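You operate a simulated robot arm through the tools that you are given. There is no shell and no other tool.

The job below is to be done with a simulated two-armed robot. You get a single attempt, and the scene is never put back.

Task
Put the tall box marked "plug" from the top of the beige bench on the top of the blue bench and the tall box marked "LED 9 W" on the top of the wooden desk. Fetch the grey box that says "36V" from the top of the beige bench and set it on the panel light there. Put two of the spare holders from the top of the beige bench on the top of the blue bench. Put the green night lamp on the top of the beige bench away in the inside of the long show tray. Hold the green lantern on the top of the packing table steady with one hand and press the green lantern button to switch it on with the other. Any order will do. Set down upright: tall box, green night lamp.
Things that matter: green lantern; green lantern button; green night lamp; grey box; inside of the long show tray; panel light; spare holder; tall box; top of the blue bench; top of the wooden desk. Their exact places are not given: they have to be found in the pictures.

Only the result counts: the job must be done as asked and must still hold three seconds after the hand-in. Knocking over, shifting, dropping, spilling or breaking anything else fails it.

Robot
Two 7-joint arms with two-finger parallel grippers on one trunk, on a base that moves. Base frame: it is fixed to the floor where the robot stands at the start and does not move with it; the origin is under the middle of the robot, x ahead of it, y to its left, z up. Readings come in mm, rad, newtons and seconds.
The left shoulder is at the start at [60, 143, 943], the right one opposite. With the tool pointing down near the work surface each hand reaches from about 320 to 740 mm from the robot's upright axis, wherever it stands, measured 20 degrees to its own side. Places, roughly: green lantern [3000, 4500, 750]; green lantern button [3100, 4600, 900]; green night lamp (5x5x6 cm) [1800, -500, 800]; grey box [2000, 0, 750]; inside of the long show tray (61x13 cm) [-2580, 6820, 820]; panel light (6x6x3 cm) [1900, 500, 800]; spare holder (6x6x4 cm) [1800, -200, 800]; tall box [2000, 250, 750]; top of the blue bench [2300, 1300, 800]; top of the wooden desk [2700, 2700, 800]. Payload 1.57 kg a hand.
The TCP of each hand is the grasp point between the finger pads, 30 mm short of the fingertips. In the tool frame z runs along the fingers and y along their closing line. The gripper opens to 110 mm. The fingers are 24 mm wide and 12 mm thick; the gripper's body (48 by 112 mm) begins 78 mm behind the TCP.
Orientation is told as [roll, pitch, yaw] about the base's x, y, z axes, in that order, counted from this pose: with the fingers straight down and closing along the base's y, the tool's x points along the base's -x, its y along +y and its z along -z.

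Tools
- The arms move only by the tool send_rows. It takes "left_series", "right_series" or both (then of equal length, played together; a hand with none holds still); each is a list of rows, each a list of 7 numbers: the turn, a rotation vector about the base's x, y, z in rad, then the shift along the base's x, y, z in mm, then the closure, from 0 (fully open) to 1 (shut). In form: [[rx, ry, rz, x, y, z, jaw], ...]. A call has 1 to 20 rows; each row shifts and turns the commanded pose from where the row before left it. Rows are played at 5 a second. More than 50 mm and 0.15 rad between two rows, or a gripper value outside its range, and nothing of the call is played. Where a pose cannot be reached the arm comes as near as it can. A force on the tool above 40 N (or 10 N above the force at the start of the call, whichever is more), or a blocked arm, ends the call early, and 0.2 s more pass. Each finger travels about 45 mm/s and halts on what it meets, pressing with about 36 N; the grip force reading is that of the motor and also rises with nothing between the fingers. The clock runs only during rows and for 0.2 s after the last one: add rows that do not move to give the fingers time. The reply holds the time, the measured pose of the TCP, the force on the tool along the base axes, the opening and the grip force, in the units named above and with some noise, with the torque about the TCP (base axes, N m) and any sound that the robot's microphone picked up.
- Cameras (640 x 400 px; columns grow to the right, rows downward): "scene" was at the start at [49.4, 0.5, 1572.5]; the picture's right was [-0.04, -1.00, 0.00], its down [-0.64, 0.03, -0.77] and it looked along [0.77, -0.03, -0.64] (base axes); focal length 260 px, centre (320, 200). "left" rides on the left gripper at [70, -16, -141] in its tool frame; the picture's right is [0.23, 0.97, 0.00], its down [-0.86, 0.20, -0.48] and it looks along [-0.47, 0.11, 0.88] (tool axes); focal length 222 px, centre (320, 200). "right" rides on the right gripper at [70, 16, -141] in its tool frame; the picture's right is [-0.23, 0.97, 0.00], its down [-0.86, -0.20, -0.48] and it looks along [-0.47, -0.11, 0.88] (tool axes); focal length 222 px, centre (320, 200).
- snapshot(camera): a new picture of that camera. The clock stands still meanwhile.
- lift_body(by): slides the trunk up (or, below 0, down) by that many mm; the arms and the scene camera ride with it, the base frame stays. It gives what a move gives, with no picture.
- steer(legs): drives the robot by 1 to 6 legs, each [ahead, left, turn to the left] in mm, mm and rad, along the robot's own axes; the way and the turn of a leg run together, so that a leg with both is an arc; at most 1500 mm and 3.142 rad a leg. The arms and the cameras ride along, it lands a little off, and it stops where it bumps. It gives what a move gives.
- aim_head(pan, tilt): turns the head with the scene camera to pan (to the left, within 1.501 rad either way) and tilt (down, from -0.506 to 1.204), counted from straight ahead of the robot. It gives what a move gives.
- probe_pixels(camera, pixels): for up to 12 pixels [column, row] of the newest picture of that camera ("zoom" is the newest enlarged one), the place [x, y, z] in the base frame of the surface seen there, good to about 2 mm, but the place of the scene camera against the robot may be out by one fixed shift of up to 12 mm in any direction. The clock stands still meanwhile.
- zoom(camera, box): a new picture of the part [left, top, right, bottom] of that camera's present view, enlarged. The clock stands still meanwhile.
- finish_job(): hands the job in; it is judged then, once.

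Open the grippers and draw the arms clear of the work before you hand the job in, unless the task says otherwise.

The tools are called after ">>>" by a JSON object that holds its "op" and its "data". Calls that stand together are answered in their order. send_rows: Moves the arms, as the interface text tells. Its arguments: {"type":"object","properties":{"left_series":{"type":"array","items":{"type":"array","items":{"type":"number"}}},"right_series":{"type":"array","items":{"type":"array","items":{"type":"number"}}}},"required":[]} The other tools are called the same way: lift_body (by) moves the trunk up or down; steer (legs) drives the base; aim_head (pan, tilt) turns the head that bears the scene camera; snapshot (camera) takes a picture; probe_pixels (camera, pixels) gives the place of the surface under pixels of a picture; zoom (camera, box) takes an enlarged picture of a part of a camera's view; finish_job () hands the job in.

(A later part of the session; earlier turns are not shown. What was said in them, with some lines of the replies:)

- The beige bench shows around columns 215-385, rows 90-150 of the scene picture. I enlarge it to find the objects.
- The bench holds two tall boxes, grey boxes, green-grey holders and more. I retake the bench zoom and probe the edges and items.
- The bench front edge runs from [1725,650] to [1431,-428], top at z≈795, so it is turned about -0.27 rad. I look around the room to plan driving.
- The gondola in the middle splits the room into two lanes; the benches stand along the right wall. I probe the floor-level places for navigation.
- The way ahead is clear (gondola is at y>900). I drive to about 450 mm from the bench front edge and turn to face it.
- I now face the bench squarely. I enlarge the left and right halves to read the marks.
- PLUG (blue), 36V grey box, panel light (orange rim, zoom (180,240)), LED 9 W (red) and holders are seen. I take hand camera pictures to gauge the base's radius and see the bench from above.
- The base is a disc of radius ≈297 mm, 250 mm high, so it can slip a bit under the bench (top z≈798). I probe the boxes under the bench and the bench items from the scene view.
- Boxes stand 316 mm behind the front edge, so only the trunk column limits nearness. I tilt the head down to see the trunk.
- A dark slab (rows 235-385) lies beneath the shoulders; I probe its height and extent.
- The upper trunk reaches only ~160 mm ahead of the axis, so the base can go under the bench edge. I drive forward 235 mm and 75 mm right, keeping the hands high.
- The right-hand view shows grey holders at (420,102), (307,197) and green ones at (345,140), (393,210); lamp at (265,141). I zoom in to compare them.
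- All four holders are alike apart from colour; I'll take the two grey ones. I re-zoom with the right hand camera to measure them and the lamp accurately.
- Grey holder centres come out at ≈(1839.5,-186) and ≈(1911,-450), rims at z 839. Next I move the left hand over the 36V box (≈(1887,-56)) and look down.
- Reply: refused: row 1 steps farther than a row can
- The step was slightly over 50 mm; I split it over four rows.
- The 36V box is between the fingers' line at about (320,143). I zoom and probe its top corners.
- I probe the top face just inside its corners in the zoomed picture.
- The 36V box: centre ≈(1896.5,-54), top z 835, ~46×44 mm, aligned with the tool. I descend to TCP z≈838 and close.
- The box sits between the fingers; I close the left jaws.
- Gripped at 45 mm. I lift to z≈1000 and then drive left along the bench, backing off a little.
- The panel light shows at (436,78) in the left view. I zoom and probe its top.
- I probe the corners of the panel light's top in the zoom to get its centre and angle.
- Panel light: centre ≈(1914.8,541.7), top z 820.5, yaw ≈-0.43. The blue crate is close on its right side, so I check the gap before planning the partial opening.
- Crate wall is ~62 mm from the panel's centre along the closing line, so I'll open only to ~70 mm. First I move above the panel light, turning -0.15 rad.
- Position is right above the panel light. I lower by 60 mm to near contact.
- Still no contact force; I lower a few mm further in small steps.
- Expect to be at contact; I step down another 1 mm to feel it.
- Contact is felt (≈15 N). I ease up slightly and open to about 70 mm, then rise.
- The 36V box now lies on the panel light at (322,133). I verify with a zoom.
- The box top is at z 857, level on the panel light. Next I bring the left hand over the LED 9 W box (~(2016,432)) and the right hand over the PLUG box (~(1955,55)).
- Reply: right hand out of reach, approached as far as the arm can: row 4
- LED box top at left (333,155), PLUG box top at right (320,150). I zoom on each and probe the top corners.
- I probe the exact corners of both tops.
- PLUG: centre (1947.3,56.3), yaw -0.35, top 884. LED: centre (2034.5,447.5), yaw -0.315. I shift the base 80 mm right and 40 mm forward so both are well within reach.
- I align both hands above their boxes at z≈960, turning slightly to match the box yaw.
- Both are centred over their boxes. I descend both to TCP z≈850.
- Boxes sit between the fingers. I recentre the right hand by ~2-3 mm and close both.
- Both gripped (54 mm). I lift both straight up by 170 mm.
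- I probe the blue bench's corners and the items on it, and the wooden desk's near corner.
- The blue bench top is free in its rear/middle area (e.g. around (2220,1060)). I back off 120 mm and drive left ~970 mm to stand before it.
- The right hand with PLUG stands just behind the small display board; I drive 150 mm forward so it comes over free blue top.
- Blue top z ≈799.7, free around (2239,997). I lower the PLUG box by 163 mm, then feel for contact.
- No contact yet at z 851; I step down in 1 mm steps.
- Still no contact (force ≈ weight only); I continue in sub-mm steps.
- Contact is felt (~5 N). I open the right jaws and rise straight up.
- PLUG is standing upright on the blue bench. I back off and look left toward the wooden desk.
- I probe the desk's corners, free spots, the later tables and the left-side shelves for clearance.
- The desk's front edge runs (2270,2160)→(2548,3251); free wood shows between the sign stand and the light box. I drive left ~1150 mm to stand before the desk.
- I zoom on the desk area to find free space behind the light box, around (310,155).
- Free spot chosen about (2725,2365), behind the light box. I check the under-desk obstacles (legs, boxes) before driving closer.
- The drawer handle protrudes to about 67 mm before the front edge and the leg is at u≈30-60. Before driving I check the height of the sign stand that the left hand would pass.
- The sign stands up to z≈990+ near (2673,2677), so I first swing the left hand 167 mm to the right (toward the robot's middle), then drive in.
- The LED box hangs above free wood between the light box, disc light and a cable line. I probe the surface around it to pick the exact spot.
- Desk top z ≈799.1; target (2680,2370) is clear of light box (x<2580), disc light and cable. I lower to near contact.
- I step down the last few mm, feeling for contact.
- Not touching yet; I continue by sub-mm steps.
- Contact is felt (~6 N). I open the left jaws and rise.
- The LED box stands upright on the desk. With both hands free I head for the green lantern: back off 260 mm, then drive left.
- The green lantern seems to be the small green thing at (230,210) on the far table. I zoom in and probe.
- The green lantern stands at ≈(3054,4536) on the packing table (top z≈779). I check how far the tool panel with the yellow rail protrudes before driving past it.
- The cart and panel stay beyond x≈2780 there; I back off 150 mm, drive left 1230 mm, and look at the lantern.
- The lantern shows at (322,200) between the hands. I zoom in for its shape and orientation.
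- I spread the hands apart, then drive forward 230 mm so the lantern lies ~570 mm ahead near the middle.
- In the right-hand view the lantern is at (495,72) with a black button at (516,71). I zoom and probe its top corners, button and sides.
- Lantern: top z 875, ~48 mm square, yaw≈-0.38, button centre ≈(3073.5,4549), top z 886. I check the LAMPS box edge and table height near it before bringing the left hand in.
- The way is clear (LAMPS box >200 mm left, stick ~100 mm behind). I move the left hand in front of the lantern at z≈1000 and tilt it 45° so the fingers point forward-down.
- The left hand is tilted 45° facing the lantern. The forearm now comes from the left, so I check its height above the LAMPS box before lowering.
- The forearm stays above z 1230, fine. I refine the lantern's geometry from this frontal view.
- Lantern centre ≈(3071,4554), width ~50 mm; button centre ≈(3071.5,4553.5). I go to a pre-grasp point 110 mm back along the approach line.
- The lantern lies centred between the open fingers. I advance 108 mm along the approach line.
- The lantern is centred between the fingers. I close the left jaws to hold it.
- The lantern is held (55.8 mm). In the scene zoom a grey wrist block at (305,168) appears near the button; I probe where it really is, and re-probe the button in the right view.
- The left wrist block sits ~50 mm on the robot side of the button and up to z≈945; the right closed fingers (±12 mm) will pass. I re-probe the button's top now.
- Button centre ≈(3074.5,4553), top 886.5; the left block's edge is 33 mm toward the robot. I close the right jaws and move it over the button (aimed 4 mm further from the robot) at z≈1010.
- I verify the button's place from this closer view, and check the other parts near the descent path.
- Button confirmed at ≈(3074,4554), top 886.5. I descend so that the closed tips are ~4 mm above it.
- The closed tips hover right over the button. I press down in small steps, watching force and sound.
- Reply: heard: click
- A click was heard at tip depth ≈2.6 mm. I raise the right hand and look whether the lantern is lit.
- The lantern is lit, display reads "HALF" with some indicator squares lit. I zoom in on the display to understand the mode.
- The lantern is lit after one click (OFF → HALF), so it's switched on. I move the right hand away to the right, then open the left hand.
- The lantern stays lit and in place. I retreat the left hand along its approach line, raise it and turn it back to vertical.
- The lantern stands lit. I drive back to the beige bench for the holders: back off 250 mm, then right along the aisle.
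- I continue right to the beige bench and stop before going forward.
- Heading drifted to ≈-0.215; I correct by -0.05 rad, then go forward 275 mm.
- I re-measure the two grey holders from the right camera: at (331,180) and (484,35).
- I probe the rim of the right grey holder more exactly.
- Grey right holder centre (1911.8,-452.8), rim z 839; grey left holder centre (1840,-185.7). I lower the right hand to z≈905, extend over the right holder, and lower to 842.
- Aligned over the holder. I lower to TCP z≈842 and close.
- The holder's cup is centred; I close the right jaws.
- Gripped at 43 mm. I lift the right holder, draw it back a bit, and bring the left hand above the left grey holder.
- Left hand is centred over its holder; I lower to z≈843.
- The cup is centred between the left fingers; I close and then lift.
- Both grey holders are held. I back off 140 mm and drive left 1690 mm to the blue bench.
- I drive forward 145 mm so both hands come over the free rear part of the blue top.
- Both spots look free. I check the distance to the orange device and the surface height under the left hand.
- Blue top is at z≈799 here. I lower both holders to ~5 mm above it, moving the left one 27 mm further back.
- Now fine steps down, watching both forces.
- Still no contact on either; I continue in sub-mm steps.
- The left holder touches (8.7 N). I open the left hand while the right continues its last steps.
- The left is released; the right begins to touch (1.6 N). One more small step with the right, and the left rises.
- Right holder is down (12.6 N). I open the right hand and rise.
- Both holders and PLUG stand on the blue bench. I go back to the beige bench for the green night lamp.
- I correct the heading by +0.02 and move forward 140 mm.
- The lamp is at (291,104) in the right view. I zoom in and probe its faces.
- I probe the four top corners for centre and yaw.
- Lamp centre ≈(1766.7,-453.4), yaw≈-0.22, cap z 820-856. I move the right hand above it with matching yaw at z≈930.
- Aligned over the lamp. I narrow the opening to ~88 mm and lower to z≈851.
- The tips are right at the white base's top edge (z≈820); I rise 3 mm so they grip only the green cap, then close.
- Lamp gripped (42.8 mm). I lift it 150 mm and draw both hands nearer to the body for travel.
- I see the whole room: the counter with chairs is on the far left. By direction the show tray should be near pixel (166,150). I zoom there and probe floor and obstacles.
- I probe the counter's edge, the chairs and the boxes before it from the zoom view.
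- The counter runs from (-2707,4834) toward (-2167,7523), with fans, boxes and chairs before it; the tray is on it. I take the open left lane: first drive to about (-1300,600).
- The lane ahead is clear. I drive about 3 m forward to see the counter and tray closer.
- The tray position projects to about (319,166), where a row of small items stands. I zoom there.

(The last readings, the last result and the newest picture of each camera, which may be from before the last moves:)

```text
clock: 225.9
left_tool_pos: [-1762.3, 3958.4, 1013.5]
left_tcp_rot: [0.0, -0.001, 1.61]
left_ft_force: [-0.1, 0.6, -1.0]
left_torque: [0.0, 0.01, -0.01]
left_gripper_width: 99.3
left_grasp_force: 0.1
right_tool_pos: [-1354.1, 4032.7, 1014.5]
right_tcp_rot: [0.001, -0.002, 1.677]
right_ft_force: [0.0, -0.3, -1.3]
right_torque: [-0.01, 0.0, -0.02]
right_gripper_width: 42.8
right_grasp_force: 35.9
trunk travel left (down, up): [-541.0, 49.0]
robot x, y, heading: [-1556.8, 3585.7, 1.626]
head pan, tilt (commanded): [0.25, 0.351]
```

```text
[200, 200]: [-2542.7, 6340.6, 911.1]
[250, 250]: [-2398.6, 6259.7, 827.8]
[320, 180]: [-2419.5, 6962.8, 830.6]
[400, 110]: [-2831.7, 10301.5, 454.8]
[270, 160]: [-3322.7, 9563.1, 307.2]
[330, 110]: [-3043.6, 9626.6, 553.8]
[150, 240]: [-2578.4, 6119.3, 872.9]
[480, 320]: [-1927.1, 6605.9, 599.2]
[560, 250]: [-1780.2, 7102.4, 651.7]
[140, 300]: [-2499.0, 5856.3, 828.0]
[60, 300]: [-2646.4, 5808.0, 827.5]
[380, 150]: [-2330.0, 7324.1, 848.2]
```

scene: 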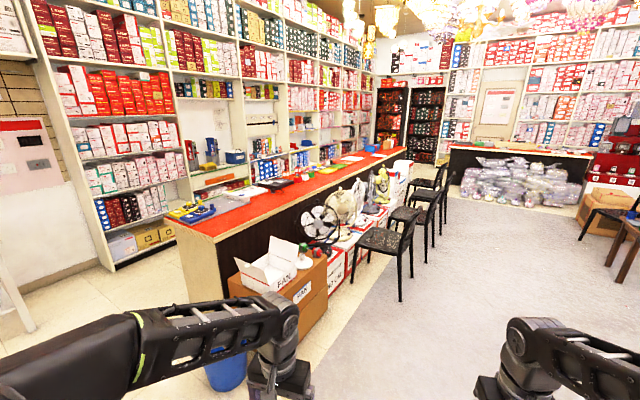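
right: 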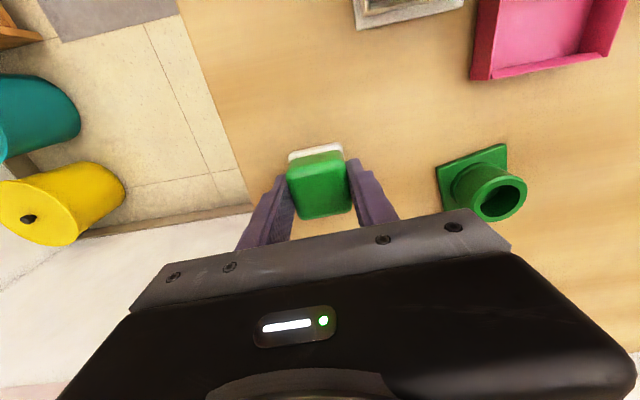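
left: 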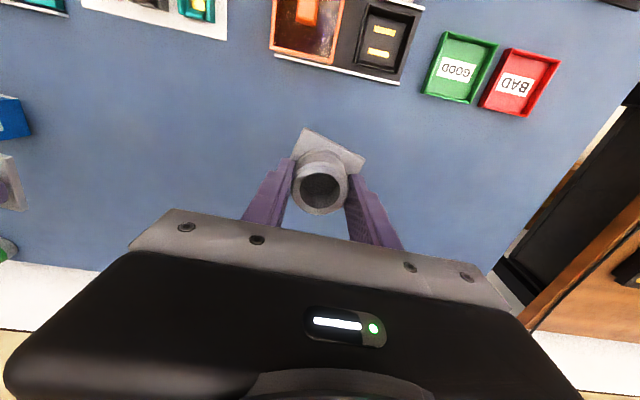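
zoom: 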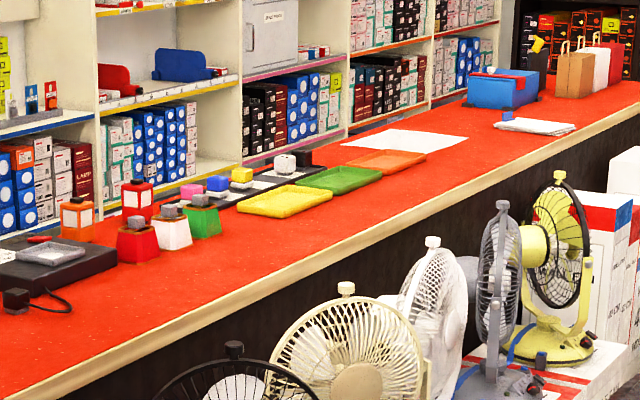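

The long black tray with pink, blue, yellow and white lamps on it lies behind the yellow and green trays. I probe it, and the space behind the counter.

>>> {"op": "probe_pixels", "data": {"camera": "zoom", "pixels": [[240, 176], [285, 164], [265, 175], [315, 157], [190, 190], [217, 184], [225, 200], [300, 150], [240, 192], [330, 205]]}}

>>> {"op": "probe_pixels", "data": {"camera": "scene", "pixels": [[178, 222], [213, 238], [150, 270], [118, 262], [183, 300], [100, 285], [168, 215], [200, 215], [170, 240], [185, 175], [250, 375], [310, 320]]}}

```text
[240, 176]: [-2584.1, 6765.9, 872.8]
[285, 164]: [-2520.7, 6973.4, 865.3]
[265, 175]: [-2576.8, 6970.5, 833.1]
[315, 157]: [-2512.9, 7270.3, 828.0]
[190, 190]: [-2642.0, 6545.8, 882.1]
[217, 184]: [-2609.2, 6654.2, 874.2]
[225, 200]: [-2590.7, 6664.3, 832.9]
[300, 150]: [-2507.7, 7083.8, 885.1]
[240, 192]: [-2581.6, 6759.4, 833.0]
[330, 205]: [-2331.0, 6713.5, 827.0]
```

```text
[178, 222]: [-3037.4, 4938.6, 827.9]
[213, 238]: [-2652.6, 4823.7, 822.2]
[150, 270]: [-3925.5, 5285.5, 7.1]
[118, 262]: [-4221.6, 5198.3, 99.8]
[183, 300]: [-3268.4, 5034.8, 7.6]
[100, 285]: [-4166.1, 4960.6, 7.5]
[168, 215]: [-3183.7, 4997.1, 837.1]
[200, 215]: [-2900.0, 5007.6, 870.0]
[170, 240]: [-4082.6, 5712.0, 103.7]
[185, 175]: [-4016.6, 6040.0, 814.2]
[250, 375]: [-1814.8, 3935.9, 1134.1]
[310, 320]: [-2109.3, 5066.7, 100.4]
```

The tray (centre ≈(-2575,6815), floor z≈825) lies ~135 mm from the counter's back edge, and there is a ~1 m aisle behind the counter. I look left to check the way in.

>>> {"op": "aim_head", "data": {"pan": 1.0, "tilt": 0.5}}

>>> {"op": "snapshot", "data": {"camera": "scene"}}

```text
clock: 227.0
left_tool_pos: [-1763.9, 3959.2, 1011.5]
left_tcp_rot: [0.0, -0.001, 1.611]
left_ft_force: [-0.8, 0.1, -0.9]
left_torque: [-0.02, 0.04, 0.0]
left_gripper_width: 98.9
left_grasp_force: 0.0
right_tool_pos: [-1355.1, 4032.8, 1014.1]
right_tcp_rot: [0.002, -0.001, 1.677]
right_ft_force: [0.4, -0.6, -0.8]
right_torque: [0.0, -0.02, -0.04]
right_gripper_width: 42.7
right_grasp_force: 36.4
trunk travel left (down, up): [-541.0, 49.0]
robot x, y, heading: [-1559.7, 3589.0, 1.626]
head pan, tilt (commanded): [1.0, 0.499]
```

```text
taken
```

scene: 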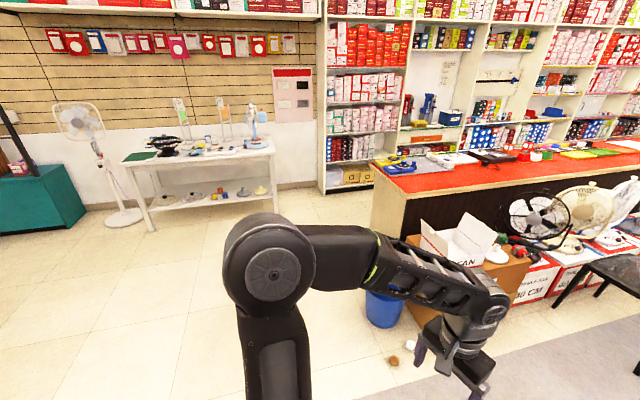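

The way in between the white table and counter is open; some small things lie on the floor by the bucket. I probe all these.

>>> {"op": "probe_pixels", "data": {"camera": "scene", "pixels": [[410, 345], [393, 360], [383, 322], [275, 208], [150, 228], [325, 192], [374, 262], [378, 192], [376, 168], [432, 330], [272, 145], [355, 185]]}}

```text
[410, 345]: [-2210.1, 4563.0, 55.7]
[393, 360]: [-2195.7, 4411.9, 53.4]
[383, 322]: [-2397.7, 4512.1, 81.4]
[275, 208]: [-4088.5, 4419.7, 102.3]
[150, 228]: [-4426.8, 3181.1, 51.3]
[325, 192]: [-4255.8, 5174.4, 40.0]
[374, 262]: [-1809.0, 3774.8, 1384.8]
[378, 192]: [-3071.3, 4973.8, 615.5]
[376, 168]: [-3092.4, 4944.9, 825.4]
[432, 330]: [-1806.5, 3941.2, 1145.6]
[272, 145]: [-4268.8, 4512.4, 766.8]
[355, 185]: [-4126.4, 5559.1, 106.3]
```

I have the map now: back-near counter corner ≈(-3105,4950), white table leg at (-4088,4420). I drive to (-2500,3950), turn to heading ≈-0.25, then back in toward (-3640,4470).

>>> {"op": "steer", "data": {"legs": [[413, 921, 0], [0, 0, -1.878]]}}

```text
clock: 236.8
left_tool_pos: [-2084.2, 4006.1, 1013.4]
left_tcp_rot: [0.001, 0.001, -0.322]
left_ft_force: [0.1, 0.1, -0.2]
left_torque: [0.01, 0.03, -0.01]
left_gripper_width: 98.8
left_grasp_force: 0.1
right_tool_pos: [-2158.2, 3597.8, 1014.4]
right_tcp_rot: [-0.002, -0.001, -0.255]
right_ft_force: [0.4, -0.2, -0.8]
right_torque: [0.0, 0.03, 0.0]
right_gripper_width: 43.0
right_grasp_force: 35.5
trunk travel left (down, up): [-541.0, 49.0]
robot x, y, heading: [-2501.4, 3946.8, -0.303]
head pan, tilt (commanded): [1.0, 0.499]
```

Heading is -0.303; I correct by +0.05 and back into the aisle mouth, then look ahead.

>>> {"op": "steer", "data": {"legs": [[0, 0, 0.05], [-1241, 220, 0]]}}

>>> {"op": "aim_head", "data": {"pan": 0.9, "tilt": 0.55}}

>>> {"op": "snapshot", "data": {"camera": "scene"}}

```text
clock: 243.7
left_tool_pos: [-3245.0, 4559.5, 1013.4]
left_tcp_rot: [-0.001, 0.002, -0.295]
left_ft_force: [0.4, -1.0, 0.8]
left_torque: [-0.01, -0.03, -0.01]
left_gripper_width: 98.8
left_grasp_force: 0.0
right_tool_pos: [-3309.1, 4150.4, 1014.8]
right_tcp_rot: [0.001, -0.005, -0.229]
right_ft_force: [0.4, -0.3, -0.4]
right_torque: [-0.02, 0.02, -0.03]
right_gripper_width: 42.8
right_grasp_force: 35.7
trunk travel left (down, up): [-541.0, 49.0]
robot x, y, heading: [-3663.8, 4492.1, -0.279]
head pan, tilt (commanded): [1.0, 0.499]
```

```text
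clock: 244.3
left_tool_pos: [-3244.9, 4559.5, 1013.0]
left_tcp_rot: [-0.001, 0.001, -0.294]
left_ft_force: [-1.0, -0.1, -0.1]
left_torque: [-0.01, -0.02, -0.01]
left_gripper_width: 98.8
left_grasp_force: 0.0
right_tool_pos: [-3308.3, 4150.0, 1013.0]
right_tcp_rot: [0.0, -0.002, -0.23]
right_ft_force: [-0.2, -0.4, -0.4]
right_torque: [0.03, -0.01, -0.01]
right_gripper_width: 42.8
right_grasp_force: 36.0
trunk travel left (down, up): [-541.0, 49.0]
robot x, y, heading: [-3658.2, 4485.4, -0.279]
head pan, tilt (commanded): [0.901, 0.55]
```

```text
taken
```

scene: 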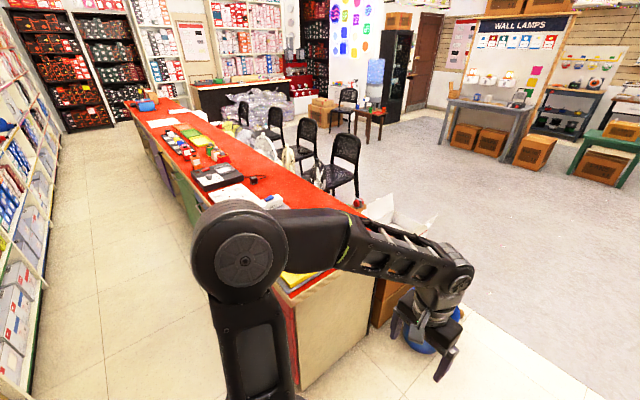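

The aisle behind the counter is free. I probe the counter's back edge, shelf line and tray area.

>>> {"op": "probe_pixels", "data": {"camera": "scene", "pixels": [[192, 198], [165, 158], [148, 133], [180, 185], [175, 140], [190, 150], [183, 147], [205, 178], [40, 330], [60, 165], [205, 240], [170, 185]]}}

>>> {"op": "zoom", "data": {"camera": "scene", "box": [120, 90, 290, 210]}}

```text
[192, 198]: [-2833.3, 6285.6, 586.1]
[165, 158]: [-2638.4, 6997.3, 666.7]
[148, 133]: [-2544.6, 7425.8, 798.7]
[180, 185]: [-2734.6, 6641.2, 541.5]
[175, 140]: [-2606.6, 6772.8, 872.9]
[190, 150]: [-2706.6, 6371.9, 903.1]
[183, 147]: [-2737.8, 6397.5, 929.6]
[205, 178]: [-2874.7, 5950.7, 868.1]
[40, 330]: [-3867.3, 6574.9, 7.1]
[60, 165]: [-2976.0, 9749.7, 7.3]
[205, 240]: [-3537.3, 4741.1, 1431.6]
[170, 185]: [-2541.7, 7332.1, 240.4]
```

```text
3.33 times, centred on (205, 150) of scene
```

zoom: 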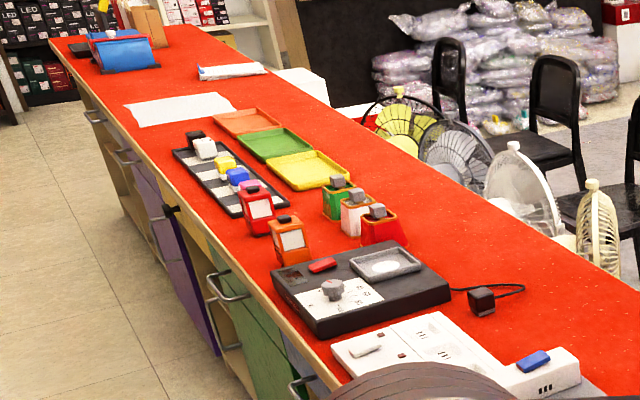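

I see the tray clearly behind the colored lamps; items on the counter reach z≈921, so I raise both hands by 40 mm before moving along the aisle.

>>> {"op": "send_rows", "data": {"right_series": [[0, 0, 0, 0, 0, 20, 1], [0, 0, 0, 0, 0, 20, 1], [0, 0, 0, 0, 0, 0, 1]], "left_series": [[0, 0, 0, 0, 0, 20, 0.1], [0, 0, 0, 0, 0, 20, 0.1], [0, 0, 0, 0, 0, 0, 0.1]]}}

>>> {"op": "steer", "data": {"legs": [[0, 0, 0.017], [-15, 1369, 0]]}}

>>> {"op": "snapshot", "data": {"camera": "scene"}}

```text
clock: 245.1
left_tool_pos: [-3245.1, 4559.3, 1051.9]
left_tcp_rot: [-0.001, -0.001, -0.296]
left_ft_force: [0.4, 1.2, -0.2]
left_torque: [0.03, -0.02, -0.01]
left_gripper_width: 99.2
left_grasp_force: 0.1
right_tool_pos: [-3309.8, 4149.3, 1054.0]
right_tcp_rot: [-0.001, -0.002, -0.228]
right_ft_force: [0.4, -0.2, 0.1]
right_torque: [-0.01, -0.06, 0.0]
right_gripper_width: 42.8
right_grasp_force: 36.2
trunk travel left (down, up): [-541.0, 49.0]
robot x, y, heading: [-3665.3, 4488.2, -0.28]
head pan, tilt (commanded): [0.901, 0.55]
```

```text
clock: 252.3
left_tool_pos: [-2901.8, 5881.3, 1052.2]
left_tcp_rot: [0.0, 0.001, -0.283]
left_ft_force: [-0.1, 1.0, -0.7]
left_torque: [-0.01, -0.01, -0.01]
left_gripper_width: 98.9
left_grasp_force: 0.1
right_tool_pos: [-2962.1, 5470.0, 1053.9]
right_tcp_rot: [0.002, 0.0, -0.218]
right_ft_force: [-0.4, -0.3, -0.4]
right_torque: [0.01, 0.0, -0.01]
right_gripper_width: 42.9
right_grasp_force: 36.1
trunk travel left (down, up): [-541.0, 49.0]
robot x, y, heading: [-3319.8, 5806.4, -0.269]
head pan, tilt (commanded): [0.901, 0.55]
```

```text
taken
```

scene: 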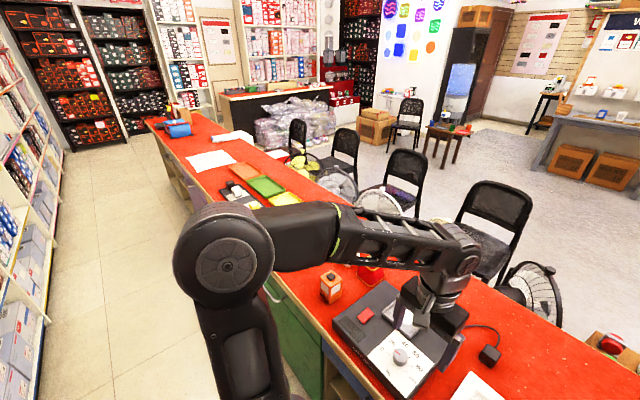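

I'm ~340 mm behind the counter's back face. I continue 1376 mm left with 28 mm back-off.

>>> {"op": "steer", "data": {"legs": [[-28, 688, 0.005], [0, 688, 0]]}}

>>> {"op": "aim_head", "data": {"pan": -0.2, "tilt": 0.95}}

>>> {"op": "snapshot", "data": {"camera": "scene"}}

>>> {"op": "snapshot", "data": {"camera": "right"}}

```text
clock: 259.5
left_tool_pos: [-2562.4, 7236.4, 1053.6]
left_tcp_rot: [0.0, 0.001, -0.279]
left_ft_force: [-0.8, -0.3, 0.2]
left_torque: [0.02, -0.01, -0.02]
left_gripper_width: 98.8
left_grasp_force: 0.1
right_tool_pos: [-2619.8, 6825.3, 1053.7]
right_tcp_rot: [0.001, -0.003, -0.213]
right_ft_force: [-0.7, 0.6, -0.8]
right_torque: [0.02, 0.0, 0.01]
right_gripper_width: 42.9
right_grasp_force: 36.0
trunk travel left (down, up): [-541.0, 49.0]
robot x, y, heading: [-2977.3, 7160.2, -0.263]
head pan, tilt (commanded): [0.901, 0.55]
```

```text
clock: 260.9
left_tool_pos: [-2561.9, 7235.9, 1052.4]
left_tcp_rot: [0.001, 0.0, -0.28]
left_ft_force: [0.5, 0.1, 0.0]
left_torque: [0.03, 0.03, -0.02]
left_gripper_width: 98.9
left_grasp_force: 0.1
right_tool_pos: [-2619.5, 6822.9, 1053.8]
right_tcp_rot: [0.001, -0.001, -0.212]
right_ft_force: [-0.3, 0.6, -0.1]
right_torque: [0.01, 0.0, -0.02]
right_gripper_width: 43.0
right_grasp_force: 36.3
trunk travel left (down, up): [-541.0, 49.0]
robot x, y, heading: [-2980.7, 7155.9, -0.266]
head pan, tilt (commanded): [-0.201, 0.949]
```

```text
taken
```

scene: 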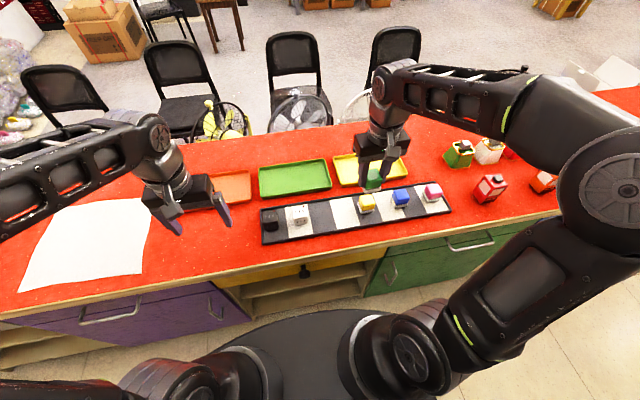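

```text
taken
```

right: 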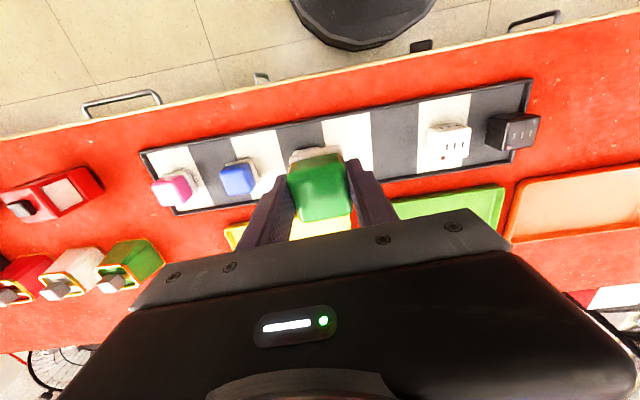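

The tray is below: free stripes between the yellow lamp (hidden under mine) and the white lamp at (447,143). I zoom on the scene view and probe the tray.

>>> {"op": "zoom", "data": {"camera": "scene", "box": [250, 150, 460, 260]}}

>>> {"op": "probe_pixels", "data": {"camera": "right", "pixels": [[348, 145], [395, 140], [370, 108], [385, 180], [432, 128], [432, 165], [465, 130], [145, 155], [525, 85], [372, 114], [350, 118], [398, 165]]}}

```text
3.05 times, centred on (355, 205) of scene
```

zoom: 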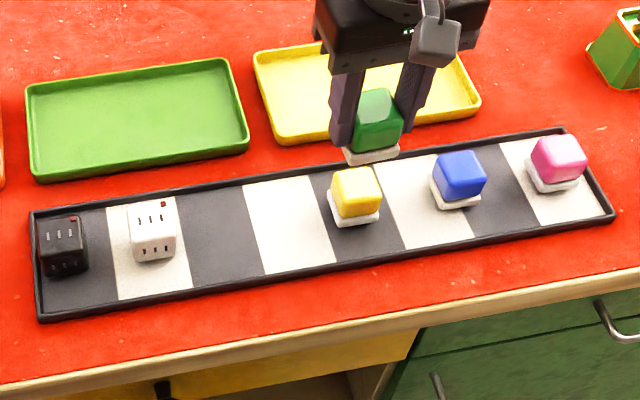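

```text
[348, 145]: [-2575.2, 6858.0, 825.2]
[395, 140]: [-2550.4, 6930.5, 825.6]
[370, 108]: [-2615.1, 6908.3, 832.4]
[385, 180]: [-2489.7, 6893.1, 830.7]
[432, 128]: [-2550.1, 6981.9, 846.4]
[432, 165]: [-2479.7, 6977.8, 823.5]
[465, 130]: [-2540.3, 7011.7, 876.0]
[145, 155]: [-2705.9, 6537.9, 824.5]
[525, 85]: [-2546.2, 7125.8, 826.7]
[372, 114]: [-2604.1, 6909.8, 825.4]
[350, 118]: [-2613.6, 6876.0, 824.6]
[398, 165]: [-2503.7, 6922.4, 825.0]
```

Tray floor z 825, rims 832; the free stretch between the yellow lamp and white adapter centres at ≈(-2558,6882). I move there horizontally and lower to z≈930 for a check.

>>> {"op": "send_rows", "data": {"right_series": [[0, 0, -0.025, 31, 29, 0, 1], [0, 0, -0.025, 30, 29, 0, 1], [0, 0, 0, 0, 0, -45, 1], [0, 0, 0, 0, 0, -45, 1], [0, 0, 0, 0, 0, -34, 1], [0, 0, 0, 0, 0, 0, 1]]}}

>>> {"op": "snapshot", "data": {"camera": "right"}}

>>> {"op": "zoom", "data": {"camera": "scene", "box": [250, 150, 460, 260]}}

```text
clock: 262.3
left_tool_pos: [-2561.3, 7235.9, 1052.8]
left_tcp_rot: [0.0, -0.001, -0.279]
left_ft_force: [0.1, 0.6, 0.0]
left_torque: [0.01, 0.04, -0.01]
left_gripper_width: 99.1
left_grasp_force: 0.1
right_tool_pos: [-2559.3, 6883.4, 929.7]
right_tcp_rot: [0.002, -0.001, -0.263]
right_ft_force: [-0.7, -0.5, -0.2]
right_torque: [0.0, 0.01, 0.02]
right_gripper_width: 42.8
right_grasp_force: 36.1
trunk travel left (down, up): [-541.0, 49.0]
robot x, y, heading: [-2981.3, 7154.2, -0.269]
head pan, tilt (commanded): [-0.201, 0.949]
```

```text
taken
```

right: 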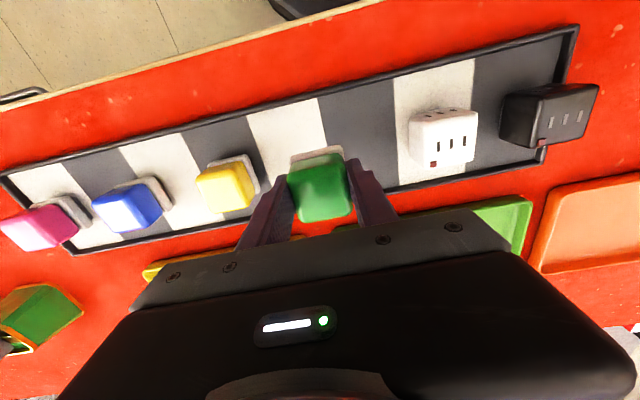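

```text
3.05 times, centred on (355, 205) of scene
```

zoom: 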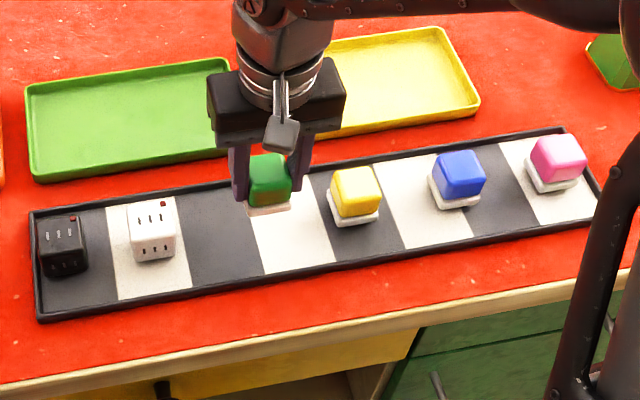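

The lamp hangs over the white stripe, clear of the yellow lamp and white adapter. I lower to just above the tray floor.

>>> {"op": "send_rows", "data": {"right_series": [[0, 0, 0, 0, 0, -25, 1], [0, 0, 0, 0, 0, -15, 1], [0, 0, 0, 0, 0, -5, 1], [0, 0, 0, 0, 0, 0, 1]]}}

>>> {"op": "send_rows", "data": {"right_series": [[0, 0, 0, 0, 0, -1.2, 1], [0, 0, 0, 0, 0, -1, 1], [0, 0, 0, 0, 0, 0, 1]]}}

```text
clock: 263.3
left_tool_pos: [-2561.9, 7236.0, 1052.8]
left_tcp_rot: [0.001, 0.001, -0.279]
left_ft_force: [-0.5, -0.5, 0.7]
left_torque: [-0.01, 0.02, 0.02]
left_gripper_width: 99.0
left_grasp_force: 0.1
right_tool_pos: [-2558.7, 6881.7, 885.3]
right_tcp_rot: [-0.001, -0.001, -0.262]
right_ft_force: [1.1, -1.2, -0.9]
right_torque: [0.01, 0.03, -0.03]
right_gripper_width: 43.0
right_grasp_force: 35.8
trunk travel left (down, up): [-541.0, 49.0]
robot x, y, heading: [-2981.7, 7158.2, -0.266]
head pan, tilt (commanded): [-0.201, 0.949]
```

```text
clock: 264.1
left_tool_pos: [-2562.6, 7236.9, 1053.0]
left_tcp_rot: [0.0, 0.001, -0.28]
left_ft_force: [0.5, 0.0, -0.3]
left_torque: [0.0, 0.0, 0.02]
left_gripper_width: 99.1
left_grasp_force: 0.0
right_tool_pos: [-2559.2, 6883.6, 882.2]
right_tcp_rot: [0.001, -0.002, -0.262]
right_ft_force: [0.5, -0.1, -0.2]
right_torque: [0.0, -0.01, -0.07]
right_gripper_width: 42.6
right_grasp_force: 35.6
trunk travel left (down, up): [-541.0, 49.0]
robot x, y, heading: [-2978.3, 7156.6, -0.264]
head pan, tilt (commanded): [-0.201, 0.949]
```

No contact yet; more sub-mm steps.

>>> {"op": "send_rows", "data": {"right_series": [[0, 0, 0, 0, 0, -0.8, 1], [0, 0, 0, 0, 0, -0.7, 1], [0, 0, 0, 0, 0, 0, 1]]}}

>>> {"op": "send_rows", "data": {"right_series": [[0, 0, 0, 0, 0, -0.6, 1], [0, 0, 0, 0, 0, 0, 1]]}}

```text
clock: 264.9
left_tool_pos: [-2563.0, 7236.0, 1052.2]
left_tcp_rot: [0.0, 0.0, -0.281]
left_ft_force: [0.0, -0.2, 0.3]
left_torque: [-0.02, 0.0, 0.0]
left_gripper_width: 99.0
left_grasp_force: 0.1
right_tool_pos: [-2558.8, 6882.4, 881.5]
right_tcp_rot: [-0.001, -0.001, -0.263]
right_ft_force: [0.0, -0.6, -0.1]
right_torque: [-0.02, -0.02, -0.01]
right_gripper_width: 42.7
right_grasp_force: 36.6
trunk travel left (down, up): [-541.0, 49.0]
robot x, y, heading: [-2979.2, 7158.2, -0.259]
head pan, tilt (commanded): [-0.201, 0.949]
```

```text
clock: 265.5
left_tool_pos: [-2562.4, 7236.1, 1052.6]
left_tcp_rot: [0.0, 0.0, -0.278]
left_ft_force: [0.3, -0.3, 0.4]
left_torque: [-0.01, 0.01, 0.01]
left_gripper_width: 99.0
left_grasp_force: 0.0
right_tool_pos: [-2557.2, 6882.9, 881.4]
right_tcp_rot: [0.001, -0.001, -0.263]
right_ft_force: [-0.4, 1.0, -0.4]
right_torque: [0.02, -0.01, 0.0]
right_gripper_width: 42.9
right_grasp_force: 36.3
trunk travel left (down, up): [-541.0, 49.0]
robot x, y, heading: [-2977.2, 7155.7, -0.267]
head pan, tilt (commanded): [-0.201, 0.949]
```

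Still free; I continue with small steps.

>>> {"op": "send_rows", "data": {"right_series": [[0, 0, 0, 0, 0, -0.6, 1], [0, 0, 0, 0, 0, -0.5, 1], [0, 0, 0, 0, 0, 0, 1]]}}

```text
clock: 266.3
left_tool_pos: [-2563.3, 7237.4, 1053.9]
left_tcp_rot: [-0.001, 0.0, -0.278]
left_ft_force: [-0.2, 0.0, -0.9]
left_torque: [0.0, 0.01, -0.06]
left_gripper_width: 98.8
left_grasp_force: 0.1
right_tool_pos: [-2558.6, 6883.2, 880.5]
right_tcp_rot: [-0.001, -0.003, -0.262]
right_ft_force: [0.1, 1.2, -1.3]
right_torque: [0.03, -0.01, 0.01]
right_gripper_width: 42.9
right_grasp_force: 35.5
trunk travel left (down, up): [-541.0, 49.0]
robot x, y, heading: [-2975.3, 7158.7, -0.263]
head pan, tilt (commanded): [-0.201, 0.949]
```

>>> {"op": "send_rows", "data": {"right_series": [[0, 0, 0, 0, 0, -0.6, 1], [0, 0, 0, 0, 0, -0.5, 1], [0, 0, 0, 0, 0, 0, 1]]}}

```text
clock: 267.1
left_tool_pos: [-2562.6, 7235.0, 1053.9]
left_tcp_rot: [-0.001, -0.001, -0.28]
left_ft_force: [-0.7, -1.0, 0.7]
left_torque: [0.01, 0.01, -0.02]
left_gripper_width: 98.9
left_grasp_force: 0.1
right_tool_pos: [-2558.5, 6881.4, 879.6]
right_tcp_rot: [-0.001, -0.004, -0.262]
right_ft_force: [-0.7, -0.5, 5.2]
right_torque: [-0.03, 0.08, 0.02]
right_gripper_width: 43.0
right_grasp_force: 35.9
trunk travel left (down, up): [-541.0, 49.0]
robot x, y, heading: [-2978.2, 7158.7, -0.265]
head pan, tilt (commanded): [-0.201, 0.949]
```

Contact (5 N). I open the right jaws to ~75 mm and rise straight up.

>>> {"op": "send_rows", "data": {"right_series": [[0, 0, 0, 0, 0, 0, 0.55], [0, 0, 0, 0, 0, 0, 0.45], [0, 0, 0, 0, 0, 0, 0.32], [0, 0, 0, 0, 0, 0, 0.32], [0, 0, 0, 0, 0, 0, 0.32], [0, 0, 0, 0, 0, 15, 0.32], [0, 0, 0, 0, 0, 30, 0.32], [0, 0, 0, 0, 0, 45, 0.32], [0, 0, 0, 0, 0, 45, 0.32], [0, 0, 0, 0, 0, 40, 0.32], [0, 0, 0, 0, 0, 0, 0.32]]}}

>>> {"op": "snapshot", "data": {"camera": "right"}}

>>> {"op": "zoom", "data": {"camera": "scene", "box": [250, 150, 460, 260]}}

```text
clock: 269.5
left_tool_pos: [-2561.7, 7234.8, 1052.1]
left_tcp_rot: [0.001, -0.001, -0.281]
left_ft_force: [-1.3, -1.0, -0.3]
left_torque: [0.0, -0.01, 0.0]
left_gripper_width: 99.0
left_grasp_force: 0.0
right_tool_pos: [-2558.9, 6883.2, 1052.8]
right_tcp_rot: [0.001, -0.003, -0.263]
right_ft_force: [0.5, 0.3, 0.1]
right_torque: [-0.01, 0.0, -0.02]
right_gripper_width: 74.8
right_grasp_force: 0.1
trunk travel left (down, up): [-541.0, 49.0]
robot x, y, heading: [-2980.1, 7157.0, -0.265]
head pan, tilt (commanded): [-0.201, 0.949]
```

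```text
taken
```

right: 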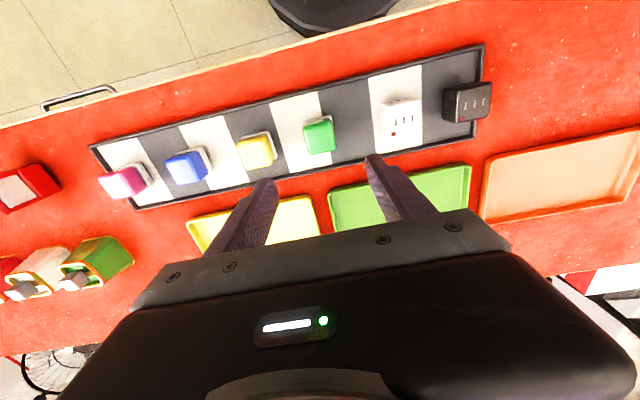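

```text
3.05 times, centred on (355, 205) of scene
```

zoom: 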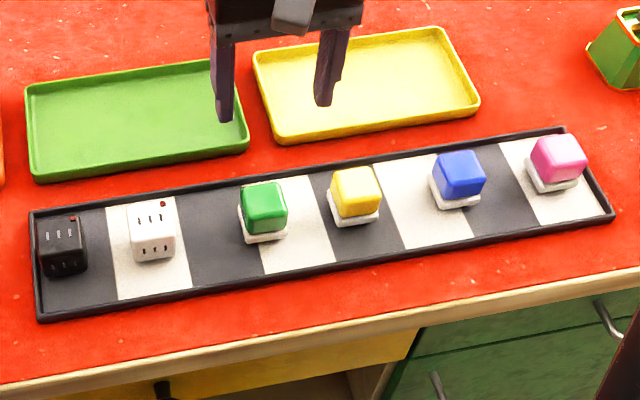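

The green night lamp stands upright in the tray beside the yellow one. I open both grippers, draw the hands up and back the robot off from the counter.

>>> {"op": "send_rows", "data": {"right_series": [[0, 0, 0, 0, 0, 10, 0], [0, 0, 0, 0, 0, 10, 0], [0, 0, 0, 0, 0, 0, 0]], "left_series": [[0, 0, 0, 0, 0, 10, 0], [0, 0, 0, 0, 0, 10, 0], [0, 0, 0, 0, 0, 0, 0]]}}

>>> {"op": "steer", "data": {"legs": [[-150, 0, 0]]}}

>>> {"op": "snapshot", "data": {"camera": "scene"}}

```text
clock: 270.3
left_tool_pos: [-2561.6, 7235.3, 1073.5]
left_tcp_rot: [0.0, -0.001, -0.28]
left_ft_force: [0.8, 0.3, 0.2]
left_torque: [-0.03, 0.0, 0.01]
left_gripper_width: 109.9
left_grasp_force: 0.0
right_tool_pos: [-2559.1, 6883.2, 1074.2]
right_tcp_rot: [0.001, -0.003, -0.262]
right_ft_force: [-0.2, 0.2, 0.3]
right_torque: [-0.01, 0.04, 0.0]
right_gripper_width: 110.2
right_grasp_force: 0.0
trunk travel left (down, up): [-541.0, 49.0]
robot x, y, heading: [-2975.6, 7154.5, -0.26]
head pan, tilt (commanded): [-0.201, 0.949]
```

```text
clock: 271.6
left_tool_pos: [-2709.2, 7274.7, 1073.5]
left_tcp_rot: [0.001, -0.001, -0.278]
left_ft_force: [-0.1, 0.2, 0.2]
left_torque: [0.01, 0.03, 0.0]
left_gripper_width: 109.9
left_grasp_force: 0.1
right_tool_pos: [-2705.7, 6923.3, 1073.6]
right_tcp_rot: [-0.001, -0.004, -0.261]
right_ft_force: [-0.2, -0.3, 0.4]
right_torque: [0.0, -0.02, -0.01]
right_gripper_width: 109.9
right_grasp_force: 0.0
trunk travel left (down, up): [-541.0, 49.0]
robot x, y, heading: [-3124.8, 7198.3, -0.263]
head pan, tilt (commanded): [-0.201, 0.949]
```

```text
taken
```

scene: 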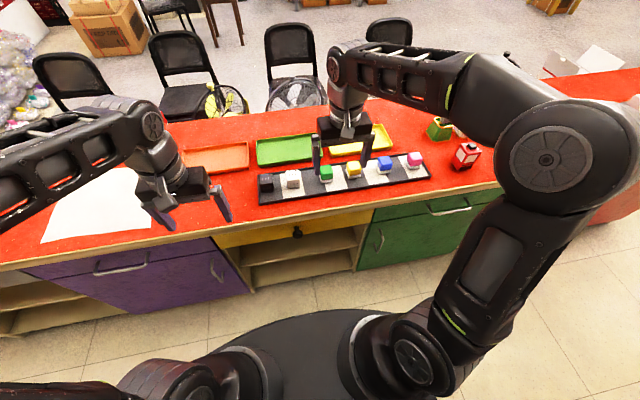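

The lamp stands in the tray. As a last check I look across the room toward the lantern.

>>> {"op": "aim_head", "data": {"pan": -0.14, "tilt": 0.15}}

>>> {"op": "zoom", "data": {"camera": "scene", "box": [260, 160, 380, 235]}}

```text
clock: 272.8
left_tool_pos: [-2707.6, 7275.0, 1073.7]
left_tcp_rot: [0.001, 0.001, -0.277]
left_ft_force: [-0.7, -0.2, 0.2]
left_torque: [0.03, 0.0, -0.03]
left_gripper_width: 109.9
left_grasp_force: 0.2
right_tool_pos: [-2703.5, 6923.2, 1073.2]
right_tcp_rot: [0.001, -0.004, -0.262]
right_ft_force: [-0.8, -1.3, -0.1]
right_torque: [0.02, 0.0, 0.03]
right_gripper_width: 110.2
right_grasp_force: 0.0
trunk travel left (down, up): [-541.0, 49.0]
robot x, y, heading: [-3122.7, 7198.9, -0.264]
head pan, tilt (commanded): [-0.14, 0.15]
```

```text
5.33 times, centred on (320, 198) of scene
```

zoom: 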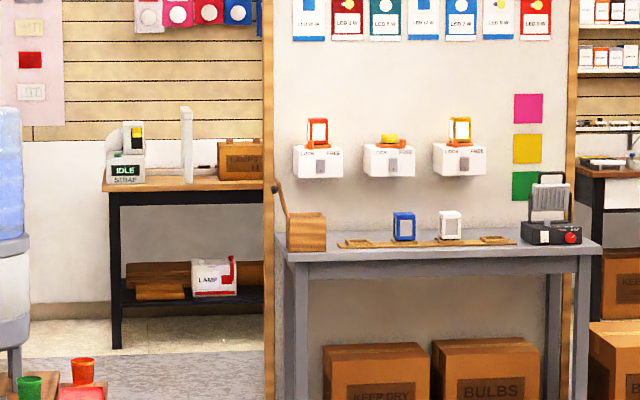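

The lantern is hidden from here, but it was lit when I left it. All the items are placed, the grippers are open and the arms are clear of the work, so I hand the job in.

>>> {"op": "finish_job", "data": {}}

```text
The job is handed in.
```

I did every part of the job and handed it in. I don't have the judge's result yet.

- **Tall boxes:** The PLUG box stands upright on the blue bench. The LED 9 W box stands upright on the wooden desk.
- **Grey box:** The 36V box sits level on the panel light on the beige bench.
- **Spare holders:** I took the two grey ones to the blue bench. All four holders looked the same apart from colour and the task named no colour. The grey ones fitted the place you gave best.
- **Green night lamp:** It stands upright inside the long show tray, between the yellow lamp and the white adapter.
- **Green lantern:** I held it with the left hand and pressed the button once with the right. It clicked and lit up.

**Least certain:** The lantern's display reads "HALF" with two of its three lights lit. I took that as switched on and didn't press again, since another press might have turned it off. It was still lit when I left it, but I couldn't see it from where I handed in.

No contact or bump was reported with anything else. Both grippers were open and the arms clear when I handed in.
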